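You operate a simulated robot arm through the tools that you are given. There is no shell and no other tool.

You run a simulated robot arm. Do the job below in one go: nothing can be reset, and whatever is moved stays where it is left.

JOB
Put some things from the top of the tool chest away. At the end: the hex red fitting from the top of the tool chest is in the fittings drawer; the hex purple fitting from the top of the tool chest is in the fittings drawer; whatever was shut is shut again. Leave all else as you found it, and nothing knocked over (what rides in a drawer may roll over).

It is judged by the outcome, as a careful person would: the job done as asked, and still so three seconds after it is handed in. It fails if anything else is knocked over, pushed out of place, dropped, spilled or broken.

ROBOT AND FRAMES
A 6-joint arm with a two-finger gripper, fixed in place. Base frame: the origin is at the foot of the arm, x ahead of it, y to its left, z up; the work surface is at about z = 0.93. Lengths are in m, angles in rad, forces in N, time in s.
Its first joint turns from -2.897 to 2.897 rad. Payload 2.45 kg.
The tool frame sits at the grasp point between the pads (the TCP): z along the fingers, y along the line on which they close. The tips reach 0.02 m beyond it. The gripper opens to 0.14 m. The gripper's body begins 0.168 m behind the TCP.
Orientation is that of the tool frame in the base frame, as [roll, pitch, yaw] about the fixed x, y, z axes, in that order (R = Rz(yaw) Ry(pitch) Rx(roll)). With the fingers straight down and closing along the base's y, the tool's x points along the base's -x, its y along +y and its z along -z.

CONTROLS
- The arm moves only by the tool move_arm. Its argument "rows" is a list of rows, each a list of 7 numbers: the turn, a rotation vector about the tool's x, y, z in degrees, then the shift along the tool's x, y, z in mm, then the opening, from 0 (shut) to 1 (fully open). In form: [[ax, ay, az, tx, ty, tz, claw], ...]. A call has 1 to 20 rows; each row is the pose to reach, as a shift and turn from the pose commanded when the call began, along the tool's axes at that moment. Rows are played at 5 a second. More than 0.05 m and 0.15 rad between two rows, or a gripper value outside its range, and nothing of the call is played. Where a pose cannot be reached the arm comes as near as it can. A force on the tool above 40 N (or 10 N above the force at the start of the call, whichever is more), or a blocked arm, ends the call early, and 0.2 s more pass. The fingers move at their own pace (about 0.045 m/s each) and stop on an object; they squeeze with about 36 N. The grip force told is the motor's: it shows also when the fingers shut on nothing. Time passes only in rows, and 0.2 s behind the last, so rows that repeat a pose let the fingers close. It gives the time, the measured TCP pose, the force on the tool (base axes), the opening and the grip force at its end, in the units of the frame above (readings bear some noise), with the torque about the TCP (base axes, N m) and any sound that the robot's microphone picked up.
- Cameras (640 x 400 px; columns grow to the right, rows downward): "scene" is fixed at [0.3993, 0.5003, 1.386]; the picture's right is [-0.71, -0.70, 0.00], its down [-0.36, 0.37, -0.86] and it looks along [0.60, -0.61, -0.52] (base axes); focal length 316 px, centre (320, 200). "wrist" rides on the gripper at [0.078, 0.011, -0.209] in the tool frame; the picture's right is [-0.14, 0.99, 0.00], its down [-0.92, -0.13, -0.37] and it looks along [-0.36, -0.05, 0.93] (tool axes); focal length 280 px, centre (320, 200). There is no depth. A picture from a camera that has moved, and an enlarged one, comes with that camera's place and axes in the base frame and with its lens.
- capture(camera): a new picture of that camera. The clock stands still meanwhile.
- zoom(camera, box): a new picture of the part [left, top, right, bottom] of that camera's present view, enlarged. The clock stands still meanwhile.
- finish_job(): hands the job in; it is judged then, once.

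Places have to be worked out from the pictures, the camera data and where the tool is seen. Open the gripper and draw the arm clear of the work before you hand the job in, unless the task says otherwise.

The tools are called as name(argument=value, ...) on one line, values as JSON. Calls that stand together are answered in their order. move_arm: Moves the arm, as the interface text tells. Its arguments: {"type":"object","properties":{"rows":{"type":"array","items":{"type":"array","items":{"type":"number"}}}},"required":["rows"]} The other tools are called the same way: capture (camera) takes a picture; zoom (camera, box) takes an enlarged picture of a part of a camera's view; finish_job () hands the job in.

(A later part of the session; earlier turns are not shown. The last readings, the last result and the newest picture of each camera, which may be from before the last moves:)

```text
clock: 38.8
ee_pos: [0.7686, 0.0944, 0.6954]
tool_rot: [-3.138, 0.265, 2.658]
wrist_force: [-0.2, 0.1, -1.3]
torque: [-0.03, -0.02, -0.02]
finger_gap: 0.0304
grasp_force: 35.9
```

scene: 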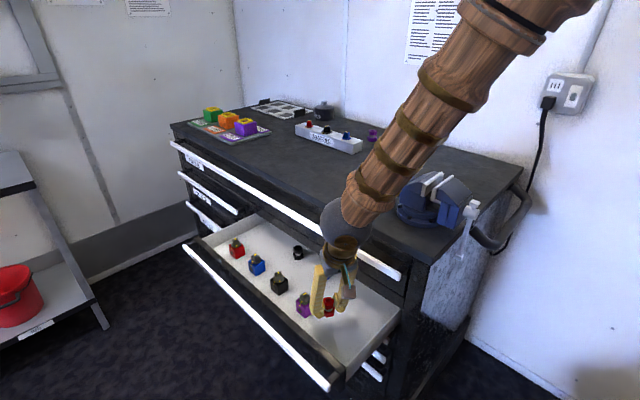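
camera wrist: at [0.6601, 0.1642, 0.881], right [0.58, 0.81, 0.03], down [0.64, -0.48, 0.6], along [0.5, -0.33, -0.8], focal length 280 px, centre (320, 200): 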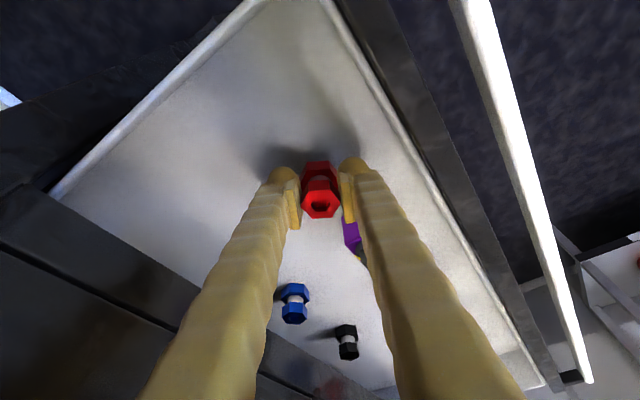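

Still free. I'll lower 3 mm more.

move_arm(rows=[[0, 0, 0, 0.4, 0, 1.5, 0], [0, 0, 0, 0.8, 0, 2.9, 0]])

```text
clock: 39.4
ee_pos: [0.768, 0.0943, 0.6918]
tool_rot: [-3.138, 0.266, 2.655]
wrist_force: [0.6, 0.3, -0.6]
torque: [-0.04, 0.03, -0.04]
finger_gap: 0.0303
grasp_force: 35.4
```

Still no contact. I'll lower 2 mm more and look closely at the gap.

move_arm(rows=[[0, 0, 0, 0.3, 0, 1, 0], [0, 0, 0, 0.5, 0, 1.9, 0]])

zoom(camera="scene", box=[310, 290, 370, 340])

```text
clock: 40.0
ee_pos: [0.7673, 0.0948, 0.6889]
tool_rot: [-3.139, 0.265, 2.655]
wrist_force: [0.0, 0.3, -0.8]
torque: [0.01, 0.01, -0.05]
finger_gap: 0.0301
grasp_force: 35.8
```

```text
8.00 times, centred on (340, 315) of scene
camera zoom: at [0.3993, 0.5003, 1.386], right [-0.71, -0.7, 0.0], down [-0.36, 0.37, -0.86], along [0.6, -0.61, -0.52], focal length 2530 px, centre (160, -720)
```

zoom: 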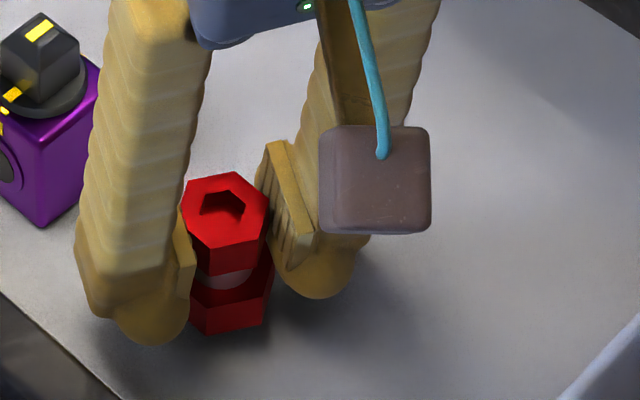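

No contact at this depth, and the fitting still leads the fingertips. I'll lower another 3 mm.

move_arm(rows=[[0, 0, 0, 0.4, 0, 1.5, 0], [0, 0, 0, 0.8, 0, 2.9, 0], [0, 0, 0, 0.8, 0, 2.9, 0]])

```text
clock: 40.8
ee_pos: [0.7677, 0.095, 0.6886]
tool_rot: [-3.138, 0.265, 2.659]
wrist_force: [0.1, -0.1, -0.9]
torque: [-0.03, 0.01, 0.02]
finger_gap: 0.03
grasp_force: 36.1
```

capture(camera="wrist")

zoom(camera="scene", box=[310, 290, 370, 340])

```text
taken
camera wrist: at [0.6592, 0.1648, 0.8689], right [0.58, 0.81, 0.03], down [0.64, -0.48, 0.6], along [0.5, -0.32, -0.8], focal length 280 px, centre (320, 200)
```

wrist: 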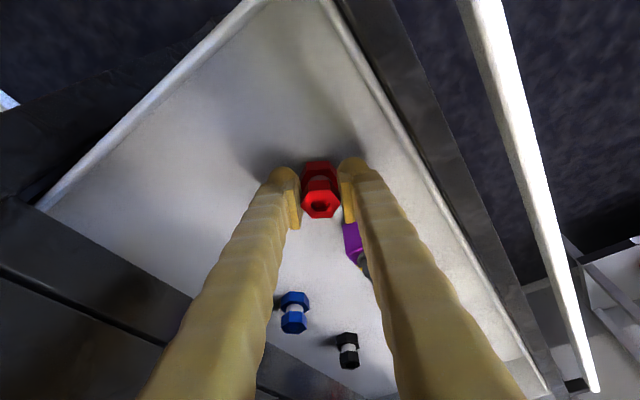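

```text
8.00 times, centred on (340, 315) of scene
camera zoom: at [0.3993, 0.5003, 1.386], right [-0.71, -0.7, 0.0], down [-0.36, 0.37, -0.86], along [0.6, -0.61, -0.52], focal length 2530 px, centre (160, -720)
```

zoom: 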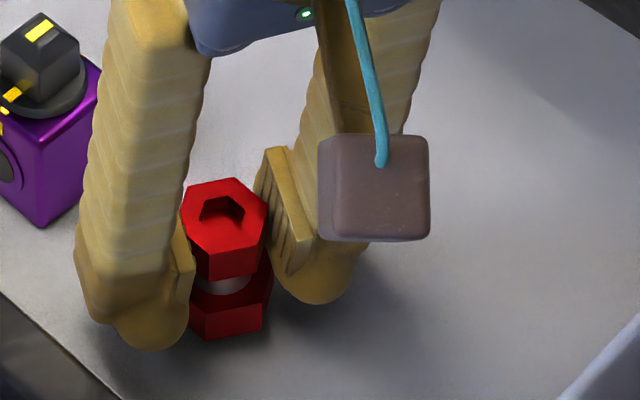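

It is still descending freely. I'll continue with 2.5 mm steps.

move_arm(rows=[[0, 0, 0, 0.3, 0, 1.2, 0], [0, 0, 0, 0.65, 0, 2.4, 0], [0, 0, 0, 0.65, 0, 2.4, 0]])

```text
clock: 41.6
ee_pos: [0.7675, 0.0944, 0.6844]
tool_rot: [-3.138, 0.266, 2.656]
wrist_force: [0.0, 0.0, -1.2]
torque: [-0.01, 0.03, -0.05]
finger_gap: 0.0303
grasp_force: 35.8
```

move_arm(rows=[[0, 0, 0, 0.3, 0, 1.2, 0], [0, 0, 0, 0.65, 0, 2.4, 0], [0, 0, 0, 0.65, 0, 2.4, 0]])

```text
clock: 42.4
ee_pos: [0.7673, 0.0946, 0.6821]
tool_rot: [-3.139, 0.265, 2.659]
wrist_force: [-0.5, -0.2, -1.4]
torque: [-0.04, -0.03, 0.04]
finger_gap: 0.0299
grasp_force: 35.5
```

There's still no contact at TCP 0.682. I'll check the picture for the remaining gap before going further.

zoom(camera="scene", box=[310, 290, 370, 340])

zoom(camera="wrist", box=[260, 130, 380, 230])

```text
8.00 times, centred on (340, 315) of scene
camera zoom: at [0.3993, 0.5003, 1.386], right [-0.71, -0.7, 0.0], down [-0.36, 0.37, -0.86], along [0.6, -0.61, -0.52], focal length 2530 px, centre (160, -720)
```

zoom: 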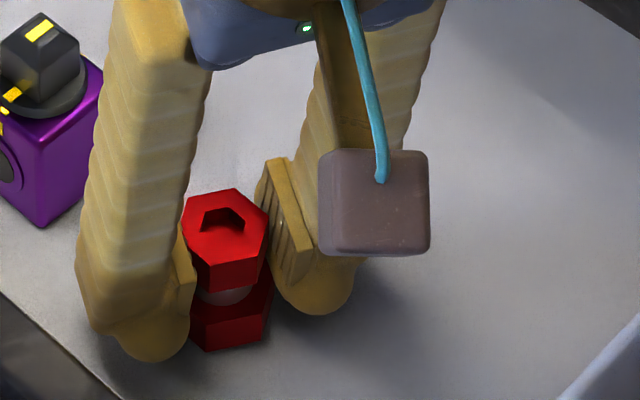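

```text
4.00 times, centred on (320, 180) of wrist
camera zoom: at [0.6589, 0.1648, 0.8638], right [0.58, 0.81, 0.03], down [0.64, -0.48, 0.6], along [0.5, -0.32, -0.8], focal length 1122 px, centre (320, 280)
```

zoom: 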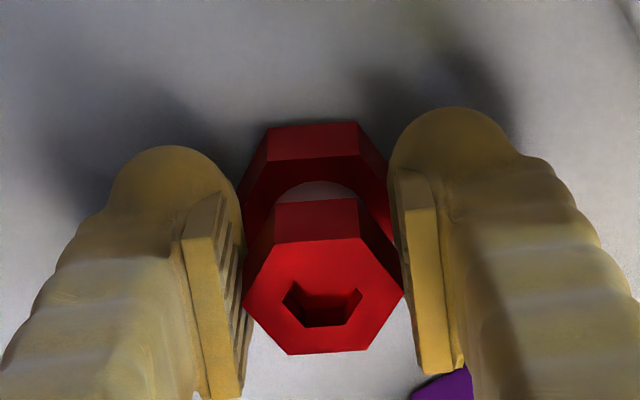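

The fitting's underside triangulates to about z 0.651, so the floor must be slightly lower than I estimated. I'll keep stepping down in small increments.

move_arm(rows=[[0, 0, 0, 0.3, 0, 1.2, 0], [0, 0, 0, 0.65, 0, 2.4, 0], [0, 0, 0, 0.65, 0, 2.4, 0]])

```text
clock: 43.2
ee_pos: [0.7673, 0.0942, 0.6808]
tool_rot: [-3.141, 0.265, 2.656]
wrist_force: [-2.3, -1.2, 16.4]
torque: [-0.24, 0.18, -0.02]
finger_gap: 0.0305
grasp_force: 35.8
```

Contact: 16 N upward, so the fitting is standing on the drawer floor. I'll open the fingers a little to release it, then lift straight up.

move_arm(rows=[[0, 0, 0, -0.3, 0, -1, 0.24], [0, 0, 0, -0.3, 0, -1, 0.3], [0, 0, 0, -0.3, 0, -1, 0.36], [0, 0, 0, -0.3, 0, -1, 0.38], [0, 0, 0, -0.3, 0, -1, 0.38], [0, 0, 0, -2.6, 0, -9.7, 0.38], [0, 0, 0, -6.5, 0, -24.1, 0.38], [0, 0, 0, -11.6, 0, -43.5, 0.38], [0, 0, 0, -19.4, 0, -72.4, 0.38]])

capture(camera="wrist")

zoom(camera="scene", box=[250, 240, 410, 340])

```text
clock: 45.2
ee_pos: [0.7683, 0.0955, 0.7561]
tool_rot: [-3.138, 0.266, 2.656]
wrist_force: [-0.2, 0.7, 1.1]
torque: [0.0, -0.03, -0.01]
finger_gap: 0.0531
grasp_force: 0.0
```

```text
taken
camera wrist: at [0.6599, 0.1655, 0.9371], right [0.58, 0.81, 0.03], down [0.64, -0.48, 0.6], along [0.5, -0.32, -0.8], focal length 280 px, centre (320, 200)
```

wrist: 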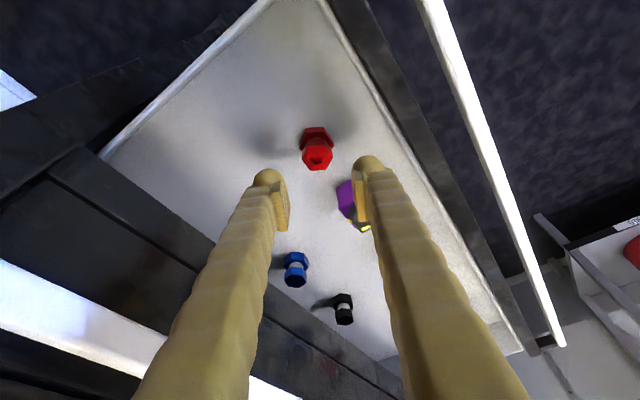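

```text
4.00 times, centred on (330, 290) of scene
camera zoom: at [0.3993, 0.5003, 1.386], right [-0.71, -0.7, 0.0], down [-0.36, 0.37, -0.86], along [0.6, -0.61, -0.52], focal length 1265 px, centre (280, -160)
```

zoom: 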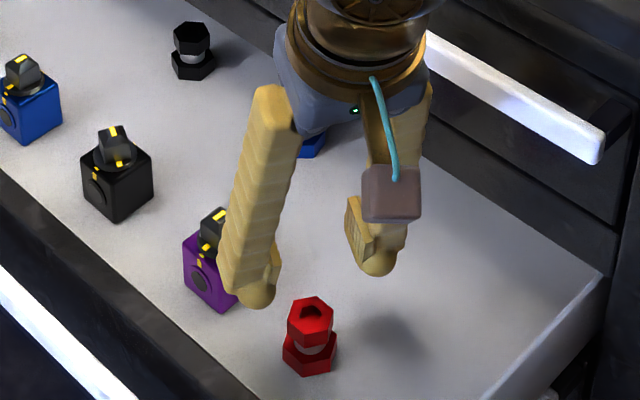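

Red stands upright in the drawer and is released. I'll lift clear to carrying height.

move_arm(rows=[[0, 0, 0, -10.4, 0, -38.6, 0.38], [0, 0, 0, -20.7, 0, -77.3, 0.38], [0, 0, 0, -31.1, 0, -115.9, 0.38], [0, 0, 0, -41.4, 0, -154.5, 0.4], [0, 0, 0, -51.8, 0, -193.2, 0.45], [0, 0, 0, -62.1, 0, -231.8, 0.5], [0, 0, 0, -72.5, 0, -270.5, 0.5], [0, 0, 0, -82.8, 0, -309.1, 0.5], [0, 0, 0, -93.2, 0, -347.7, 0.5], [0, 0, 0, -104.2, 0, -388.7, 0.5]])

```text
clock: 47.4
ee_pos: [0.7664, 0.096, 1.154]
tool_rot: [-3.137, 0.265, 2.657]
wrist_force: [0.2, -0.1, -0.4]
torque: [-0.03, -0.01, 0.01]
finger_gap: 0.0701
grasp_force: 0.1
```

At carrying height with the fingers open. I'll swing over the chest top toward purple, tilting the tool outward to 40° for the longer reach.

move_arm(rows=[[0, -1.5, 0, -20, -22.8, 5.4, 0.5], [0, -3.5, 0, -46.6, -53.2, 12.5, 0.5], [0, -5.5, 0, -73.2, -83.5, 19.6, 0.5], [0, -7.5, 0, -99.8, -113.9, 26.7, 0.5], [0, -9.5, 0, -126.5, -144.3, 33.9, 0.5], [0, -11.5, 0, -153.1, -174.7, 41, 0.5], [0, -13.5, 0, -179.7, -205, 48.1, 0.5], [0, -15.5, 0, -206.3, -235.4, 55.3, 0.5], [0, -17.5, 0, -232.9, -265.8, 62.4, 0.5], [0, -19.5, 0, -259.5, -296.1, 69.5, 0.5], [0, -21.5, 0, -286.1, -326.5, 76.7, 0.5], [0, -23.5, 0, -312.8, -356.9, 83.8, 0.5], [0, -24.5, 0, -332, -378.8, 89, 0.5], [0, -25, 0, -346, -394.8, 92.7, 0.5]])

capture(camera="wrist")

capture(camera="scene")

```text
clock: 50.4
ee_pos: [0.9021, -0.4184, 1.1594]
tool_rot: [-3.137, 0.705, 2.66]
wrist_force: [-0.1, -0.6, 0.3]
torque: [-0.03, 0.03, -0.03]
finger_gap: 0.07
grasp_force: 0.0
```

```text
taken
camera wrist: at [0.7354, -0.319, 1.2688], right [0.55, 0.83, 0.09], down [0.35, -0.33, 0.88], along [0.75, -0.46, -0.47], focal length 280 px, centre (320, 200)
```

wrist: 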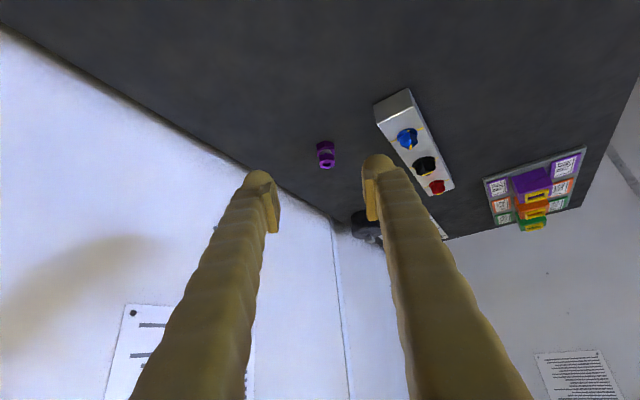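

```text
taken
```

scene: 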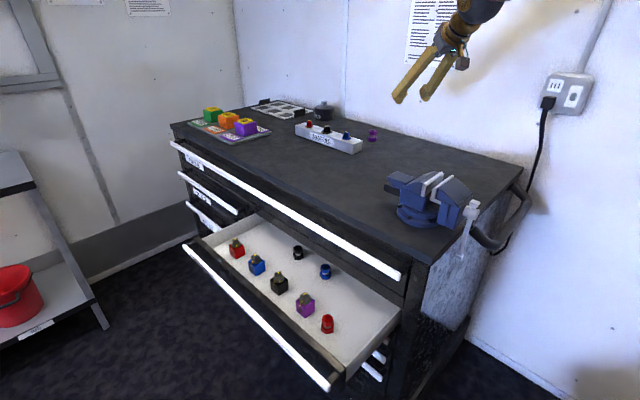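

Purple measures at about (1.10,-0.515), roughly 0.22 m ahead of the TCP along the tool's heading. I'll extend part way, lowering and tilting to 50°, and check that the arm still reaches what I command.

move_arm(rows=[[0, -2, 0, -8, 1.2, 27.7, 0.5], [0, -4, 0, -15.9, 2.4, 55.4, 0.5], [0, -6, 0, -23.9, 3.6, 83.2, 0.5], [0, -8, 0, -31.8, 4.8, 110.9, 0.5], [0, -10, 0, -39.8, 6, 138.6, 0.5]])

capture(camera="wrist")

capture(camera="scene")

```text
clock: 51.6
ee_pos: [1.0107, -0.4719, 1.0793]
tool_rot: [-3.136, 0.878, 2.661]
wrist_force: [-0.1, 0.5, 1.3]
torque: [0.05, 0.05, 0.05]
finger_gap: 0.0699
grasp_force: 0.0
```

```text
taken
camera wrist: at [0.8307, -0.3651, 1.1529], right [0.54, 0.84, 0.1], down [0.21, -0.25, 0.94], along [0.81, -0.49, -0.31], focal length 280 px, centre (320, 200)
```

wrist: 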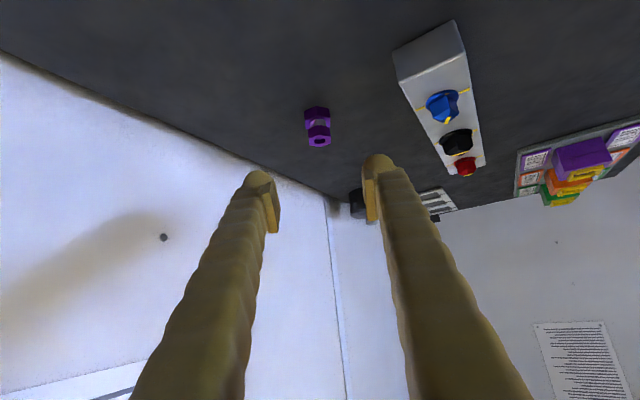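

```text
taken
```

scene: 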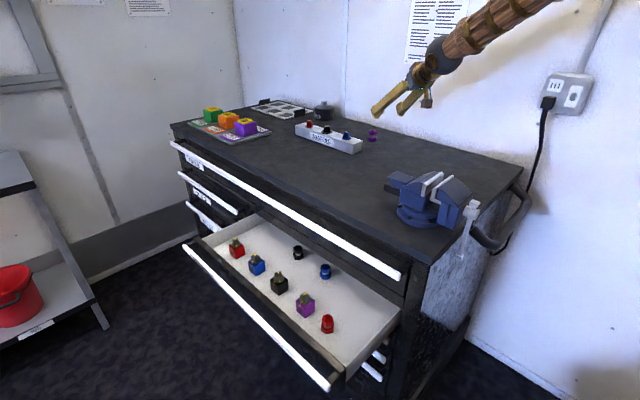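

The arm reached the commanded pose and purple still lies straight ahead, with lateral error about 2 mm. I'll drop to the pre-grasp line and slide half-way in along the fingers.

move_arm(rows=[[0, 0, 0, 13.2, 1, 25.6, 0.5], [0, 0, 0, 26.4, 2, 51.3, 0.5], [0, 0, 0, 26.4, 2, 76, 0.5], [0, 0, 0, 26.4, 2, 96, 0.5]])

capture(camera="wrist")

zoom(camera="scene", box=[300, 60, 480, 180])

```text
clock: 52.6
ee_pos: [1.0594, -0.4975, 0.9997]
tool_rot: [-3.139, 0.877, 2.661]
wrist_force: [0.2, 0.8, 0.6]
torque: [0.01, 0.02, 0.01]
finger_gap: 0.0701
grasp_force: 0.1
```

```text
taken
camera wrist: at [0.8797, -0.3898, 1.0734], right [0.54, 0.84, 0.1], down [0.21, -0.25, 0.94], along [0.81, -0.49, -0.31], focal length 280 px, centre (320, 200)
```

wrist: 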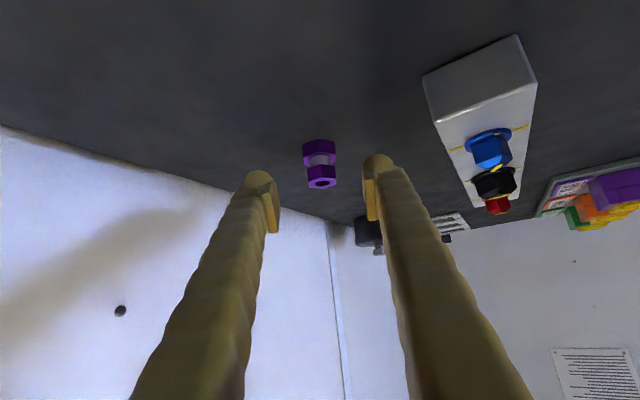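

```text
3.33 times, centred on (390, 120) of scene
camera zoom: at [0.3993, 0.5003, 1.386], right [-0.71, -0.7, 0.0], down [-0.36, 0.37, -0.86], along [0.6, -0.61, -0.52], focal length 1054 px, centre (87, 467)
```

zoom: 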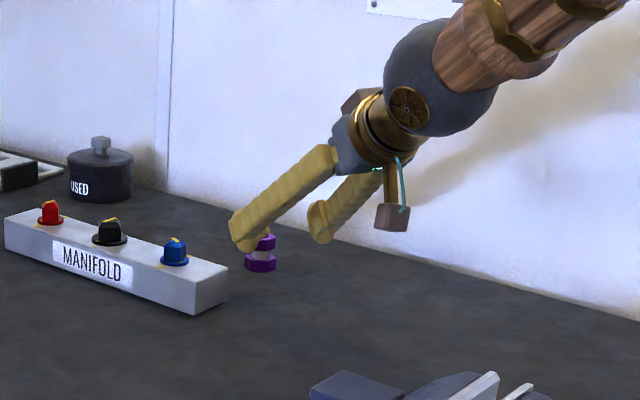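

Everything lines up: about 56 mm remain along the fingers, and the manifold is 7 cm clear of the right finger. I'll slide in, then close on purple.

move_arm(rows=[[0, 0, 0, 0.8, 0.8, 20, 0.5], [0, 0, 0, 1.5, 1.6, 38, 0.5], [0, 0, 0, 2, 2.2, 50, 0.5], [0, 0, 0, 2.2, 2.3, 56.4, 0.5], [0, 0, 0, 2.2, 2.3, 56.4, 0.5]])

capture(camera="wrist")

zoom(camera="scene", box=[320, 90, 440, 170])

```text
clock: 53.8
ee_pos: [1.0973, -0.5137, 0.9608]
tool_rot: [-3.139, 0.876, 2.66]
wrist_force: [-0.4, -1.0, -0.7]
torque: [0.0, 0.02, 0.03]
finger_gap: 0.0697
grasp_force: 0.1
```

```text
taken
camera wrist: at [0.9179, -0.4062, 1.034], right [0.54, 0.84, 0.1], down [0.21, -0.25, 0.94], along [0.81, -0.49, -0.31], focal length 280 px, centre (320, 200)
```

wrist: 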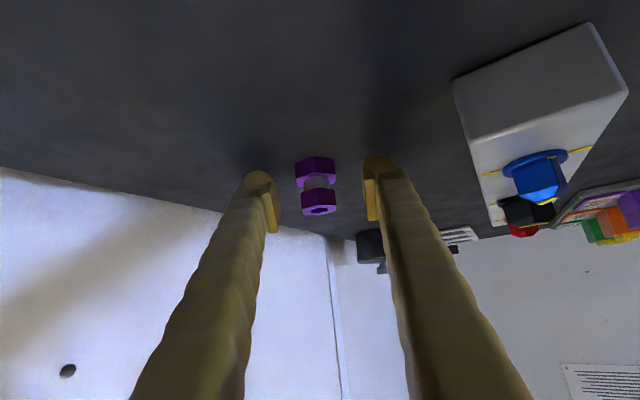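

```text
5.00 times, centred on (380, 130) of scene
camera zoom: at [0.3993, 0.5003, 1.386], right [-0.71, -0.7, 0.0], down [-0.36, 0.37, -0.86], along [0.6, -0.61, -0.52], focal length 1581 px, centre (20, 550)
```

zoom: 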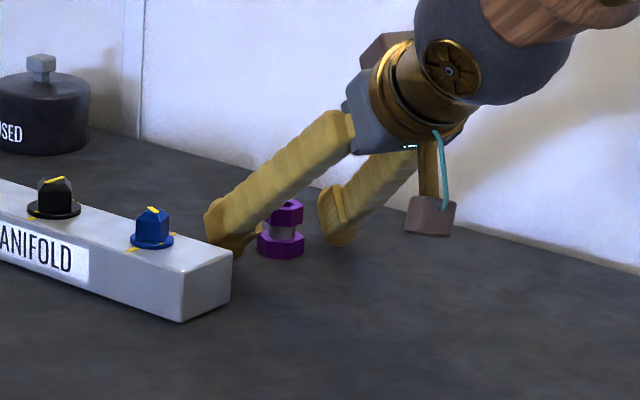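

Purple is centred between the pads, in the same place red was when gripped. Closing now.

move_arm(rows=[[0, 0, 0, 0, 0, 0, 0.4], [0, 0, 0, 0, 0, 0, 0.25], [0, 0, 0, 0, 0, 0, 0.1], [0, 0, 0, 0, 0, 0, 0], [0, 0, 0, 0, 0, 0, 0], [0, 0, 0, 0, 0, 0, 0], [0, 0, 0, 0, 0, 0, 0]])

capture(camera="wrist")

```text
clock: 55.4
ee_pos: [1.0979, -0.514, 0.9602]
tool_rot: [-3.139, 0.877, 2.661]
wrist_force: [-0.6, -1.1, 1.3]
torque: [-0.01, 0.03, -0.04]
finger_gap: 0.031
grasp_force: 35.7
```

```text
taken
camera wrist: at [0.9179, -0.4062, 1.0341], right [0.54, 0.84, 0.1], down [0.21, -0.25, 0.94], along [0.81, -0.49, -0.31], focal length 280 px, centre (320, 200)
```

wrist: 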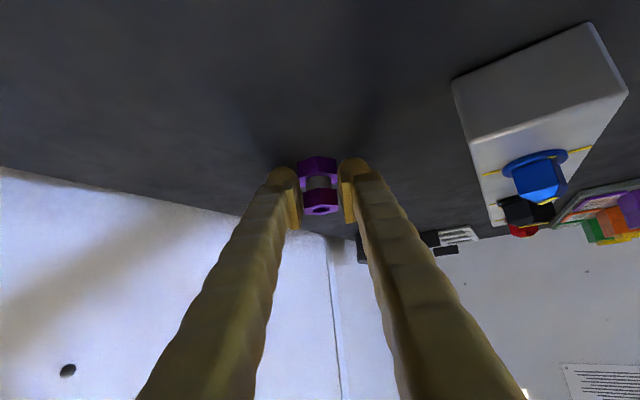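

Purple is gripped, with a 31 mm gap. I'll lift it straight up 3 cm, then up and inward to carrying height.

move_arm(rows=[[0, 0, 0, -11.5, 0, -9.6, 0], [0, 0, 0, -23.1, 0, -19.2, 0], [0, 0, 0, -32.7, 0, -46.7, 0], [0, 0, 0, -36, 0, -81.9, 0], [0, 0, 0, -36.1, 0, -121, 0], [0, 0, 0, -36.1, 0, -160, 0], [0, 0, 0, -36.2, 0, -199, 0], [0, 0, 0, -36.3, 0, -238.1, 0], [0, 0, 0, -32.5, 0, -274, 0]])

capture(camera="wrist")

capture(camera="scene")

```text
clock: 57.4
ee_pos: [0.9304, -0.4232, 1.1606]
tool_rot: [-3.136, 0.875, 2.659]
wrist_force: [0.8, 0.0, -1.8]
torque: [-0.03, -0.01, -0.05]
finger_gap: 0.031
grasp_force: 35.9
```

```text
taken
camera wrist: at [0.7497, -0.3162, 1.2345], right [0.54, 0.84, 0.1], down [0.21, -0.25, 0.94], along [0.81, -0.49, -0.32], focal length 280 px, centre (320, 200)
```

wrist: 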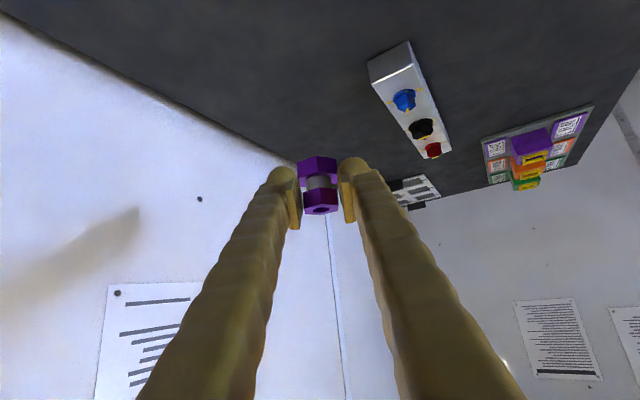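

```text
taken
```

scene: 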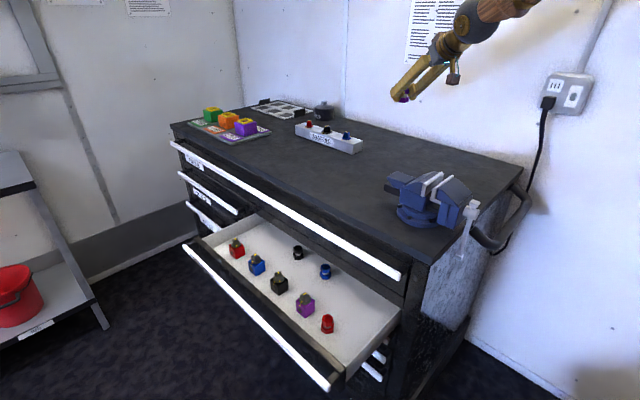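

Purple came up cleanly. I'll carry it over the chest to above the free near end of the drawer (0.70, 0.07). On the way I'll turn the tool heading to about -60°, so the tilted gripper clears the drawer's side wall, its front panel and red.

move_arm(rows=[[0.87, 0, 0.73, 9.7, 11.6, -11.6, 0], [2.49, 0, 2.08, 27.8, 33, -33.2, 0], [4.22, 0, 3.53, 47.2, 56.2, -56.4, 0], [5.96, 0, 4.99, 66.6, 79.3, -79.7, 0], [7.7, 0, 6.44, 86.1, 102.4, -102.9, 0], [9.44, 0, 7.9, 105.5, 125.6, -126.1, 0], [11.18, 0, 9.36, 124.9, 148.7, -149.4, 0], [12.92, 0, 10.81, 144.4, 171.8, -172.6, 0], [14.66, 0, 12.27, 163.8, 194.9, -195.8, 0], [16.4, 0, 13.72, 183.2, 218.1, -219.1, 0], [18.14, 0, 15.18, 202.6, 241.2, -242.3, 0], [19.88, 0, 16.63, 222.1, 264.3, -265.5, 0], [21.62, 0, 18.09, 241.5, 287.4, -288.8, 0], [23.36, 0, 19.54, 260.9, 310.6, -312, 0], [24.85, 0, 20.79, 277.6, 330.4, -331.9, 0]])

capture(camera="wrist")

capture(camera="scene")

```text
clock: 60.6
ee_pos: [0.7017, 0.0698, 1.1591]
tool_rot: [-3.141, 0.878, 2.092]
wrist_force: [0.4, 0.1, -0.7]
torque: [-0.01, -0.01, 0.02]
finger_gap: 0.0303
grasp_force: 35.7
```

```text
taken
camera wrist: at [0.608, 0.2583, 1.233], right [0.9, 0.42, 0.11], down [0.04, -0.33, 0.94], along [0.43, -0.85, -0.31], focal length 280 px, centre (320, 200)
```

wrist: 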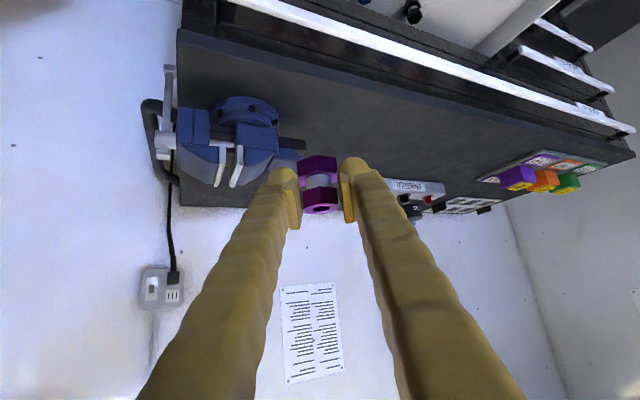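

```text
taken
```

scene: 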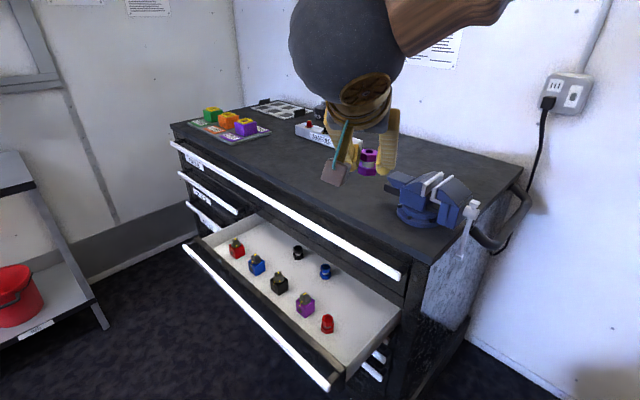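

I'm above the near end of the drawer with the gripper leaning out over the front. I'll lower 0.40 m straight down first, then check clearances.

move_arm(rows=[[0, 0, 0, 15.4, 0, 12.8, 0], [0, 0, 0, 43.1, 0, 35.8, 0], [0, 0, 0, 73.9, 0, 61.3, 0], [0, 0, 0, 104.6, 0, 86.9, 0], [0, 0, 0, 135.4, 0, 112.4, 0], [0, 0, 0, 166.2, 0, 138, 0], [0, 0, 0, 197, 0, 163.5, 0], [0, 0, 0, 227.7, 0, 189.1, 0], [0, 0, 0, 258.5, 0, 214.6, 0], [0, 0, 0, 284, 0, 235.8, 0], [0, 0, 0, 300.1, 0, 249.1, 0], [0, 0, 0, 307.8, 0, 255.5, 0]])

capture(camera="wrist")

capture(camera="scene")

zoom(camera="scene", box=[260, 220, 440, 360])

```text
clock: 63.2
ee_pos: [0.7024, 0.0696, 0.7574]
tool_rot: [-3.139, 0.877, 2.093]
wrist_force: [-0.2, 0.2, -0.3]
torque: [0.03, 0.01, 0.01]
finger_gap: 0.0301
grasp_force: 36.2
```

```text
taken
camera wrist: at [0.6081, 0.2576, 0.831], right [0.9, 0.42, 0.11], down [0.04, -0.33, 0.94], along [0.43, -0.85, -0.31], focal length 280 px, centre (320, 200)
```

wrist: 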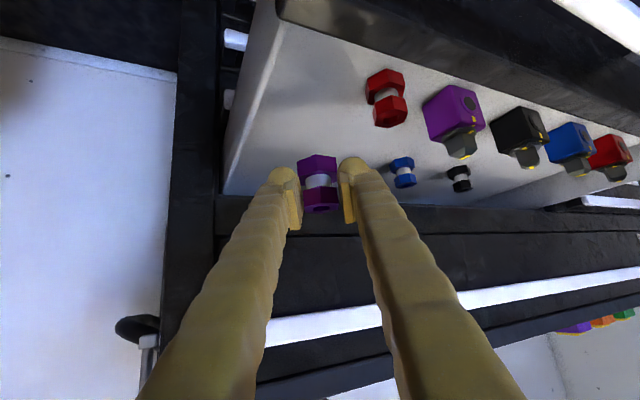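

```text
taken
```

scene: 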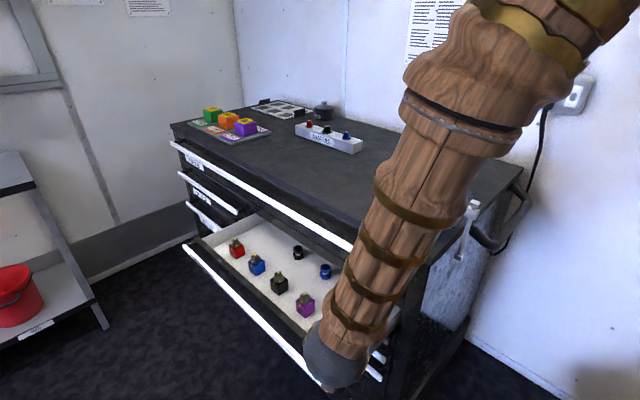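

```text
2.86 times, centred on (350, 290) of scene
camera zoom: at [0.3993, 0.5003, 1.386], right [-0.71, -0.7, 0.0], down [-0.36, 0.37, -0.86], along [0.6, -0.61, -0.52], focal length 904 px, centre (234, -57)
```

zoom: 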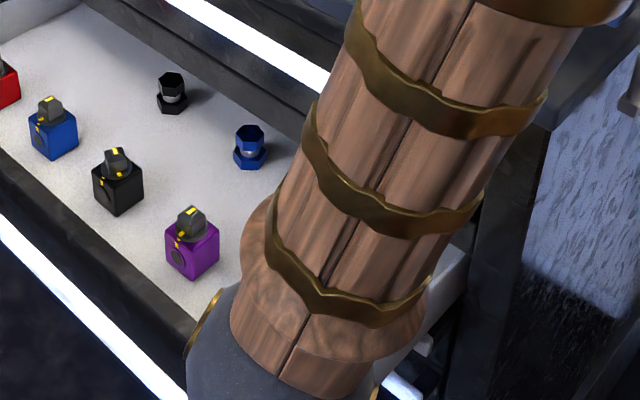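

Clearances look good: red is well to the side, and the panel and side wall are below the gripper. The underside is about 7.7 cm above the floor, so I'll lower 66 mm and then ease down.

move_arm(rows=[[0, 0, 0, 15.4, 0, 12.8, 0], [0, 0, 0, 34.6, 0, 28.7, 0], [0, 0, 0, 46.2, 0, 38.3, 0], [0, 0, 0, 50.8, 0, 42.2, 0], [0, 0, 0, 50.8, 0, 42.2, 0]])

capture(camera="wrist")

```text
clock: 64.4
ee_pos: [0.7002, 0.0711, 0.692]
tool_rot: [3.142, 0.879, 2.093]
wrist_force: [17.3, -0.5, 19.4]
torque: [0.36, 1.33, -0.34]
finger_gap: 0.026
grasp_force: 36.5
```

```text
taken
camera wrist: at [0.6075, 0.2584, 0.7653], right [0.9, 0.42, 0.11], down [0.04, -0.33, 0.94], along [0.43, -0.85, -0.31], focal length 280 px, centre (320, 200)
```

wrist: 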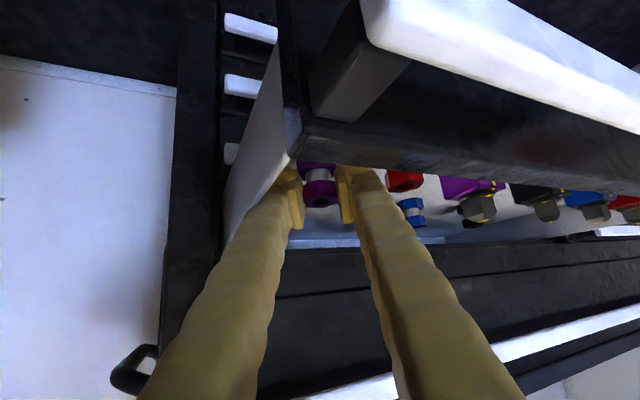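

A side force of about 17 N with the gap down to 0.026 m shows that the left finger is bearing on the side-wall rim. I'll raise straight back up, look at the grip, and then change the heading.

move_arm(rows=[[0, 0, 0, -7.7, 0, -6.4, 0], [0, 0, 0, -23.1, 0, -19.2, 0], [0, 0, 0, -46.2, 0, -38.3, 0], [0, 0, 0, -76.9, 0, -63.9, 0], [0, 0, 0, -107.7, 0, -89.4, 0], [0, 0, 0, -138.5, 0, -115, 0], [0, 0, 0, -169.3, 0, -140.5, 0]])

capture(camera="wrist")

capture(camera="scene")

zoom(camera="wrist", box=[260, 130, 380, 230])

```text
clock: 66.0
ee_pos: [0.701, 0.0701, 0.911]
tool_rot: [-3.138, 0.877, 2.093]
wrist_force: [-0.6, 0.0, -0.8]
torque: [0.01, 0.01, 0.01]
finger_gap: 0.0263
grasp_force: 36.0
```

```text
taken
camera wrist: at [0.6072, 0.257, 0.9851], right [0.9, 0.42, 0.1], down [0.04, -0.33, 0.94], along [0.43, -0.85, -0.31], focal length 280 px, centre (320, 200)
```

wrist: 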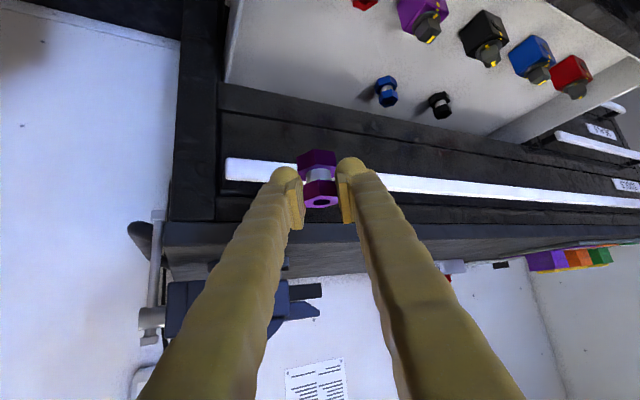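

```text
taken
```

scene: 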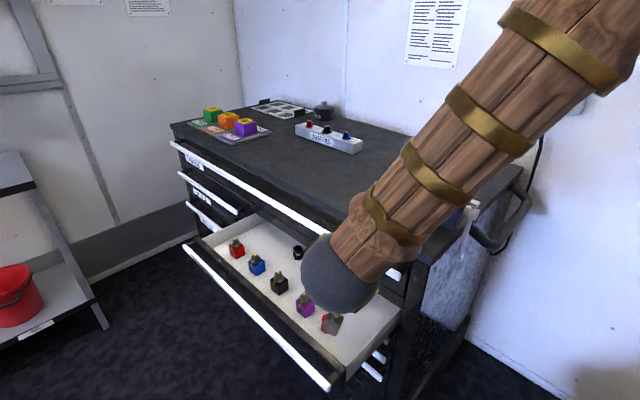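

```text
4.00 times, centred on (320, 180) of wrist
camera zoom: at [0.6072, 0.257, 0.9851], right [0.9, 0.42, 0.1], down [0.04, -0.33, 0.94], along [0.43, -0.85, -0.31], focal length 1122 px, centre (320, 280)
```

zoom: 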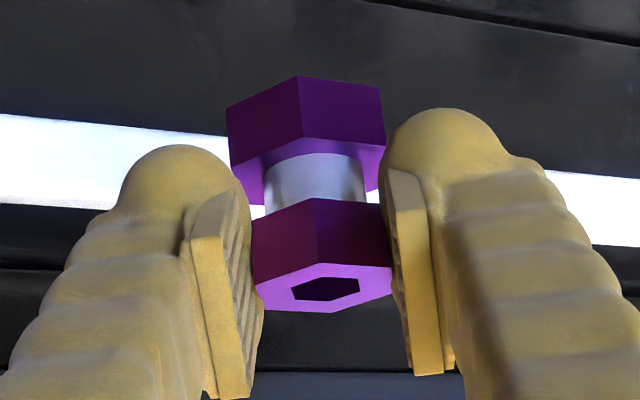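

The fitting has only turned in the grip so its flats are on the pads. It is still upright and firmly held. I'll turn the heading to about -85° so both fingers run straight back, clear of the side wall, and shift to (0.702, 0.05).

move_arm(rows=[[3.85, 0, 3.19, -2, -2, 2.6, 0], [7.7, 0, 6.39, -4, -4, 5.2, 0], [11.54, 0, 9.58, -6, -6, 7.8, 0], [15.39, 0, 12.78, -8.5, -8, 10.3, 0], [19.24, 0, 15.97, -10.7, -10, 12.9, 0]])

capture(camera="wrist")

capture(camera="scene")

```text
clock: 67.2
ee_pos: [0.7012, 0.0511, 0.9127]
tool_rot: [-3.139, 0.876, 1.655]
wrist_force: [0.0, 0.2, -1.2]
torque: [0.03, 0.02, -0.04]
finger_gap: 0.0262
grasp_force: 35.9
```

```text
taken
camera wrist: at [0.6958, 0.2606, 0.9854], right [0.99, -0.01, 0.1], down [-0.1, -0.31, 0.94], along [0.03, -0.95, -0.31], focal length 280 px, centre (320, 200)
```

wrist: 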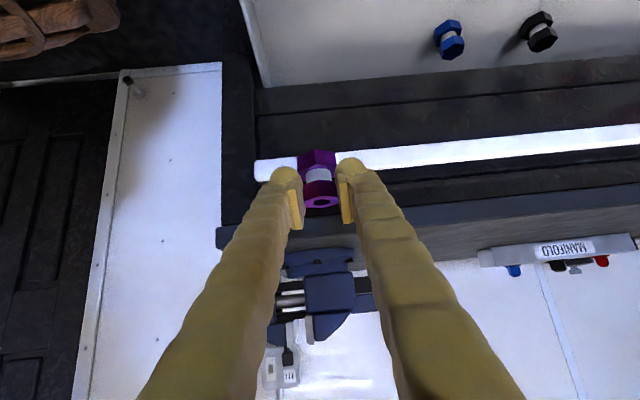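

```text
taken
```

scene: 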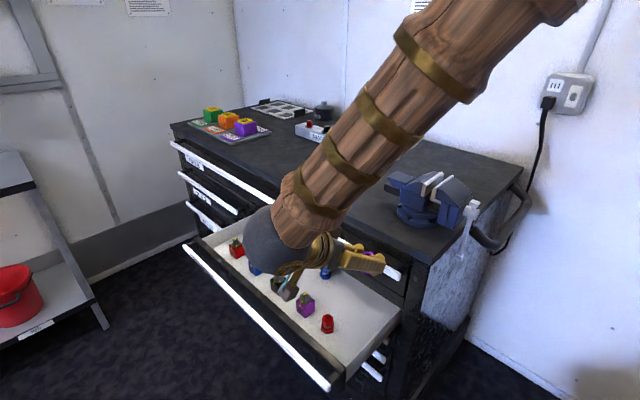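

The heading is now straight into the drawer with both fingers parallel to the side wall. I'll lower 0.15 m and check.

move_arm(rows=[[0, 0, 0, 19.2, 0, 16, 0], [0, 0, 0, 46.1, 0, 38.4, 0], [0, 0, 0, 76.9, 0, 63.9, 0], [0, 0, 0, 103.8, 0, 86.3, 0], [0, 0, 0, 123.1, 0, 102.3, 0]])

capture(camera="wrist")

capture(camera="scene")

```text
clock: 68.4
ee_pos: [0.7003, 0.051, 0.7513]
tool_rot: [-3.14, 0.879, 1.656]
wrist_force: [-0.1, -0.3, -0.6]
torque: [0.01, 0.03, -0.03]
finger_gap: 0.0264
grasp_force: 36.1
```

```text
taken
camera wrist: at [0.6942, 0.2616, 0.8253], right [0.99, 0.0, 0.11], down [-0.1, -0.31, 0.94], along [0.03, -0.95, -0.31], focal length 280 px, centre (320, 200)
```

wrist: 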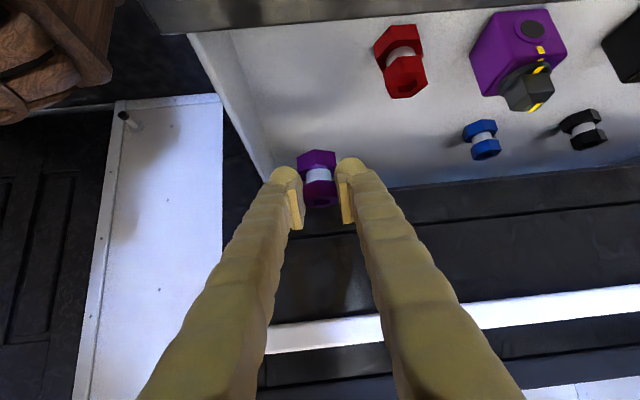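

```text
taken
```

scene: 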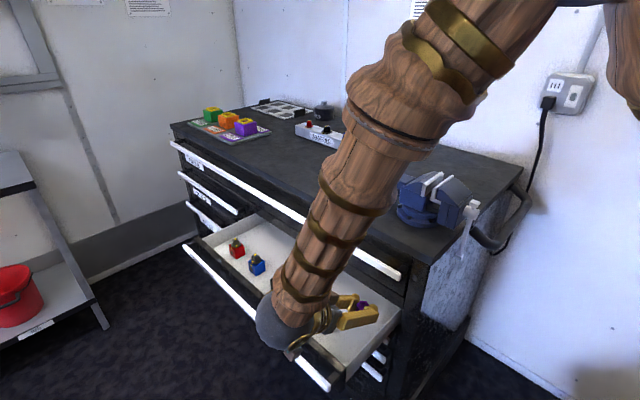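

The left finger looks close to the side wall, so I'll zoom in before lowering further.

zoom(camera="wrist", box=[170, 20, 430, 220])

zoom(camera="scene", box=[310, 250, 410, 350])

```text
2.00 times, centred on (300, 120) of wrist
camera zoom: at [0.6942, 0.2616, 0.8253], right [0.99, 0.0, 0.11], down [-0.1, -0.31, 0.94], along [0.03, -0.95, -0.31], focal length 561 px, centre (360, 360)
```

zoom: 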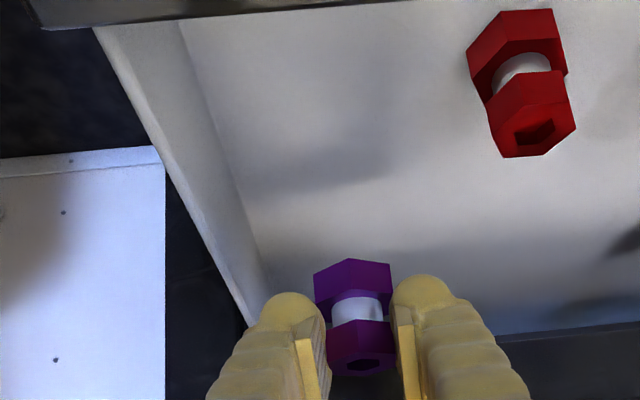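

```text
4.00 times, centred on (360, 300) of scene
camera zoom: at [0.3993, 0.5003, 1.386], right [-0.71, -0.7, 0.0], down [-0.36, 0.37, -0.86], along [0.6, -0.61, -0.52], focal length 1265 px, centre (160, -200)
```

zoom: 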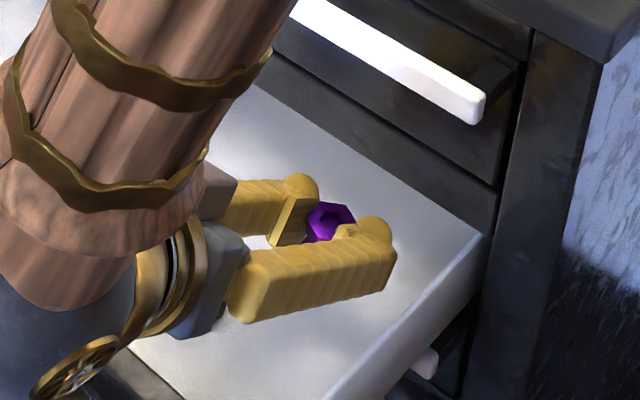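

The left finger has about 1.3 cm to the side wall and red is clear on the other side. I'll shift 5 mm away from the wall and lower 58 mm.

move_arm(rows=[[0, 0, 0, -0.3, 5, 0.3, 0], [0, 0, 0, 12, 5, 10.5, 0], [0, 0, 0, 26, 5, 22, 0], [0, 0, 0, 37, 5, 31, 0], [0, 0, 0, 44.3, 5, 37.4, 0], [0, 0, 0, 44.3, 5, 37.4, 0]])

capture(camera="wrist")

zoom(camera="scene", box=[290, 260, 410, 360])

```text
clock: 69.8
ee_pos: [0.7049, 0.0506, 0.6961]
tool_rot: [-3.14, 0.877, 1.655]
wrist_force: [0.6, 0.4, -1.6]
torque: [0.03, 0.0, 0.02]
finger_gap: 0.0264
grasp_force: 35.9
```

```text
taken
camera wrist: at [0.7003, 0.2609, 0.7675], right [0.99, 0.0, 0.11], down [-0.1, -0.31, 0.94], along [0.03, -0.95, -0.31], focal length 280 px, centre (320, 200)
```

wrist: 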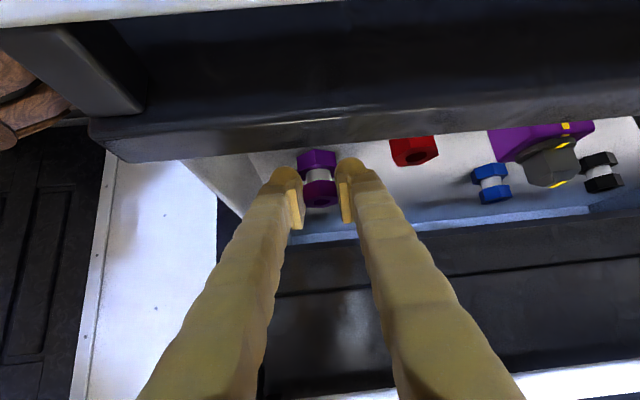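

```text
4.00 times, centred on (350, 310) of scene
camera zoom: at [0.3993, 0.5003, 1.386], right [-0.71, -0.7, 0.0], down [-0.36, 0.37, -0.86], along [0.6, -0.61, -0.52], focal length 1265 px, centre (200, -240)
```

zoom: 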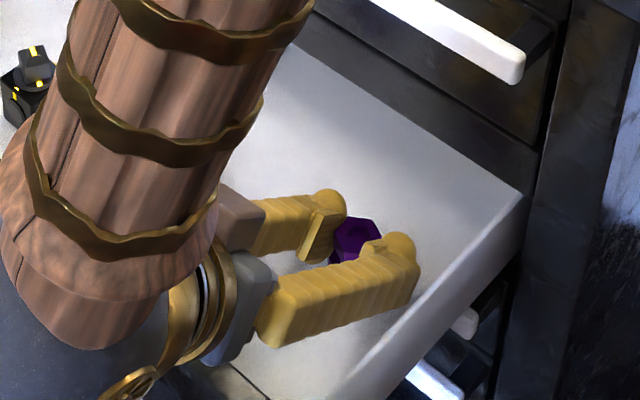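

No contact so far, with about 14 mm to go. I'll lower 8 mm and read the force.

move_arm(rows=[[0, 0, 0, 3.1, 0, 2.6, 0], [0, 0, 0, 6.2, 0, 5.1, 0], [0, 0, 0, 6.2, 0, 5.1, 0]])

```text
clock: 70.6
ee_pos: [0.7067, 0.05, 0.686]
tool_rot: [-3.14, 0.879, 1.654]
wrist_force: [-3.0, 1.0, 25.8]
torque: [0.18, 0.06, 0.01]
finger_gap: 0.0264
grasp_force: 35.9
```

The fitting has touched the drawer floor: 26 N upward, acting right at the grasp point. I'll relax 1.5 mm, open the fingers just enough, and look before withdrawing.

move_arm(rows=[[0, 0, 0, -1.2, 0, -1, 0], [0, 0, 0, -1.2, 0, -1, 0.2], [0, 0, 0, -1.2, 0, -1, 0.25], [0, 0, 0, -1.2, 0, -1, 0.3], [0, 0, 0, -1.2, 0, -1, 0.3]])

capture(camera="wrist")

zoom(camera="wrist", box=[250, 120, 410, 240])

```text
clock: 71.8
ee_pos: [0.7054, 0.0492, 0.6878]
tool_rot: [-3.138, 0.878, 1.657]
wrist_force: [0.0, -0.3, -0.4]
torque: [-0.04, 0.02, -0.03]
finger_gap: 0.042
grasp_force: 0.1
```

```text
taken
camera wrist: at [0.7007, 0.26, 0.761], right [0.99, 0.0, 0.1], down [-0.1, -0.31, 0.94], along [0.03, -0.95, -0.31], focal length 280 px, centre (320, 200)
```

wrist: 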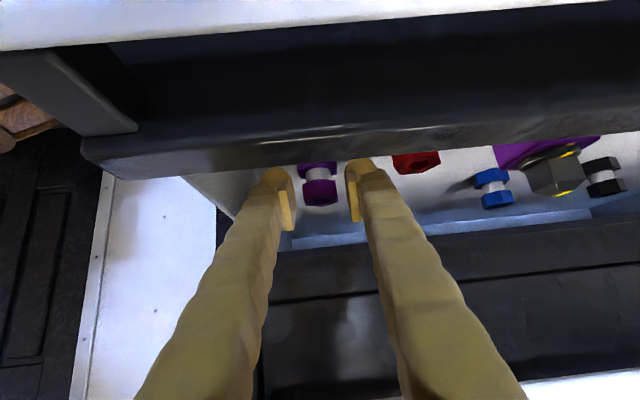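

```text
3.33 times, centred on (330, 180) of wrist
camera zoom: at [0.7007, 0.26, 0.761], right [0.99, 0.0, 0.1], down [-0.1, -0.31, 0.94], along [0.03, -0.95, -0.31], focal length 935 px, centre (287, 267)
```

zoom: 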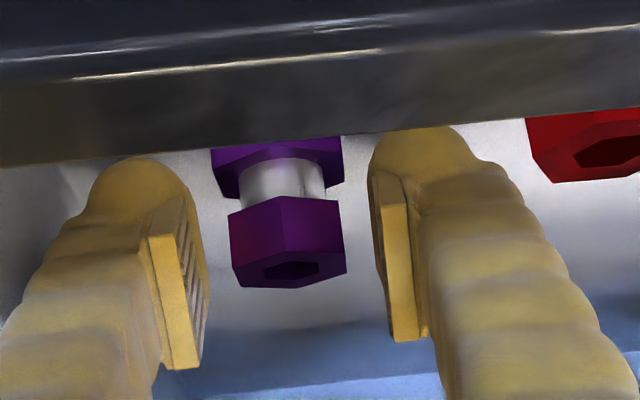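

Purple stands free between the open fingers. I'll withdraw straight up.

move_arm(rows=[[0, 0, 0, -7.7, 0, -6.4, 0.3], [0, 0, 0, -19.2, 0, -16, 0.3], [0, 0, 0, -38.5, 0, -31.9, 0.3], [0, 0, 0, -65.4, 0, -54.3, 0.3], [0, 0, 0, -96.2, 0, -79.9, 0.3], [0, 0, 0, -126.9, 0, -105.4, 0.3], [0, 0, 0, -157.7, 0, -131, 0.3], [0, 0, 0, -188.5, 0, -156.5, 0.3], [0, 0, 0, -219.3, 0, -182.1, 0.3]])

capture(camera="wrist")

capture(camera="scene")

```text
clock: 73.8
ee_pos: [0.706, 0.0505, 0.9747]
tool_rot: [-3.137, 0.877, 1.656]
wrist_force: [-0.9, -0.8, -0.1]
torque: [0.0, 0.0, -0.02]
finger_gap: 0.042
grasp_force: 0.2
```

```text
taken
camera wrist: at [0.7009, 0.261, 1.0481], right [0.99, 0.0, 0.1], down [-0.1, -0.31, 0.94], along [0.03, -0.95, -0.31], focal length 280 px, centre (320, 200)
```

wrist: 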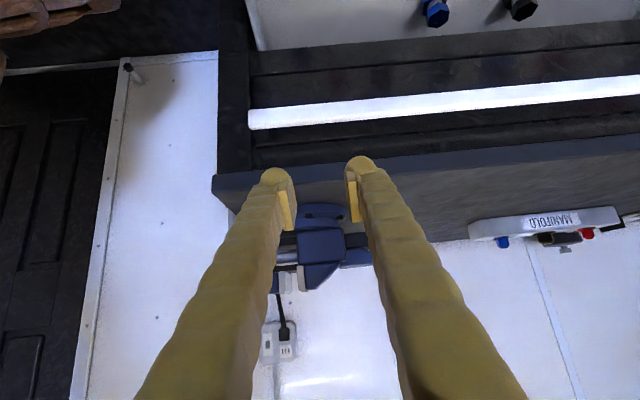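

```text
taken
```

scene: 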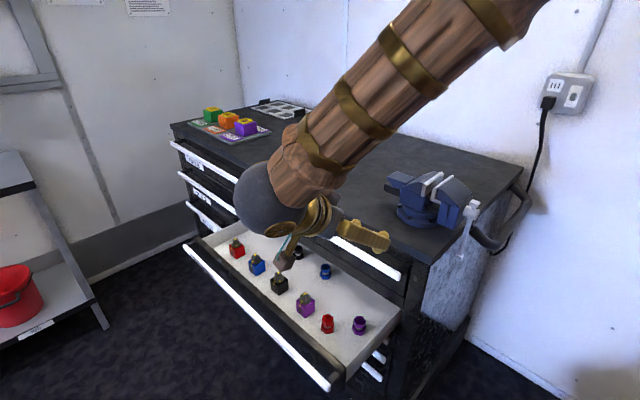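

Both fittings stand in the drawer. Next I'll shut it. I'll swing out in front, level the tool to point straight at the chest, and close the fingers to make a pusher.

move_arm(rows=[[0.49, -4, 0.18, 25.1, 10.5, -26.2, 0.3], [0.97, -8, 0.37, 50.2, 21.1, -52.4, 0.3], [1.46, -12, 0.55, 75.3, 31.6, -78.7, 0.2], [1.94, -16, 0.73, 100.4, 42.1, -104.9, 0.1], [2.43, -20, 0.92, 125.6, 52.7, -131.1, 0], [2.91, -24, 1.1, 150.7, 63.2, -157.3, 0], [3.4, -28, 1.28, 175.8, 73.7, -183.5, 0], [3.88, -32, 1.46, 200.9, 84.2, -209.8, 0], [4.37, -36, 1.65, 226, 94.8, -236, 0], [4.85, -40, 1.83, 251.1, 105.3, -262.2, 0]])

capture(camera="wrist")

capture(camera="scene")

```text
clock: 76.0
ee_pos: [0.7715, 0.3754, 0.9264]
tool_rot: [3.092, 1.533, 1.562]
wrist_force: [-0.3, 0.0, 0.2]
torque: [0.0, 0.02, 0.02]
finger_gap: 0.0
grasp_force: 29.2
out of reach, approached as far as the arm can: row 9, 10
```

```text
taken
camera wrist: at [0.7749, 0.5884, 0.8565], right [0.99, 0.04, 0.14], down [-0.14, 0.33, 0.93], along [-0.01, -0.94, 0.33], focal length 280 px, centre (320, 200)
```

wrist: 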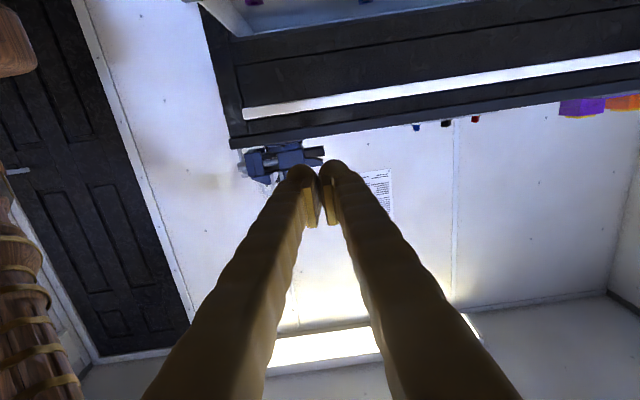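

```text
taken
```

scene: 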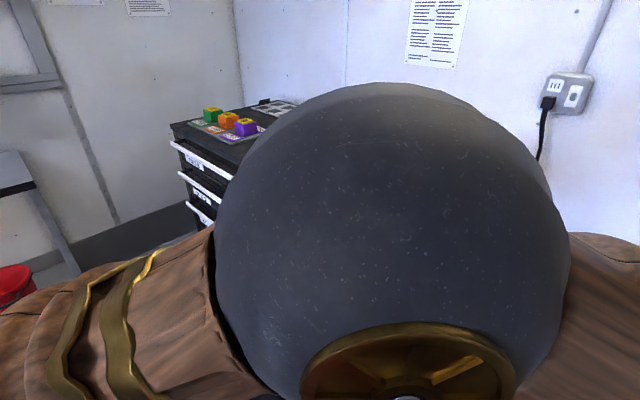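

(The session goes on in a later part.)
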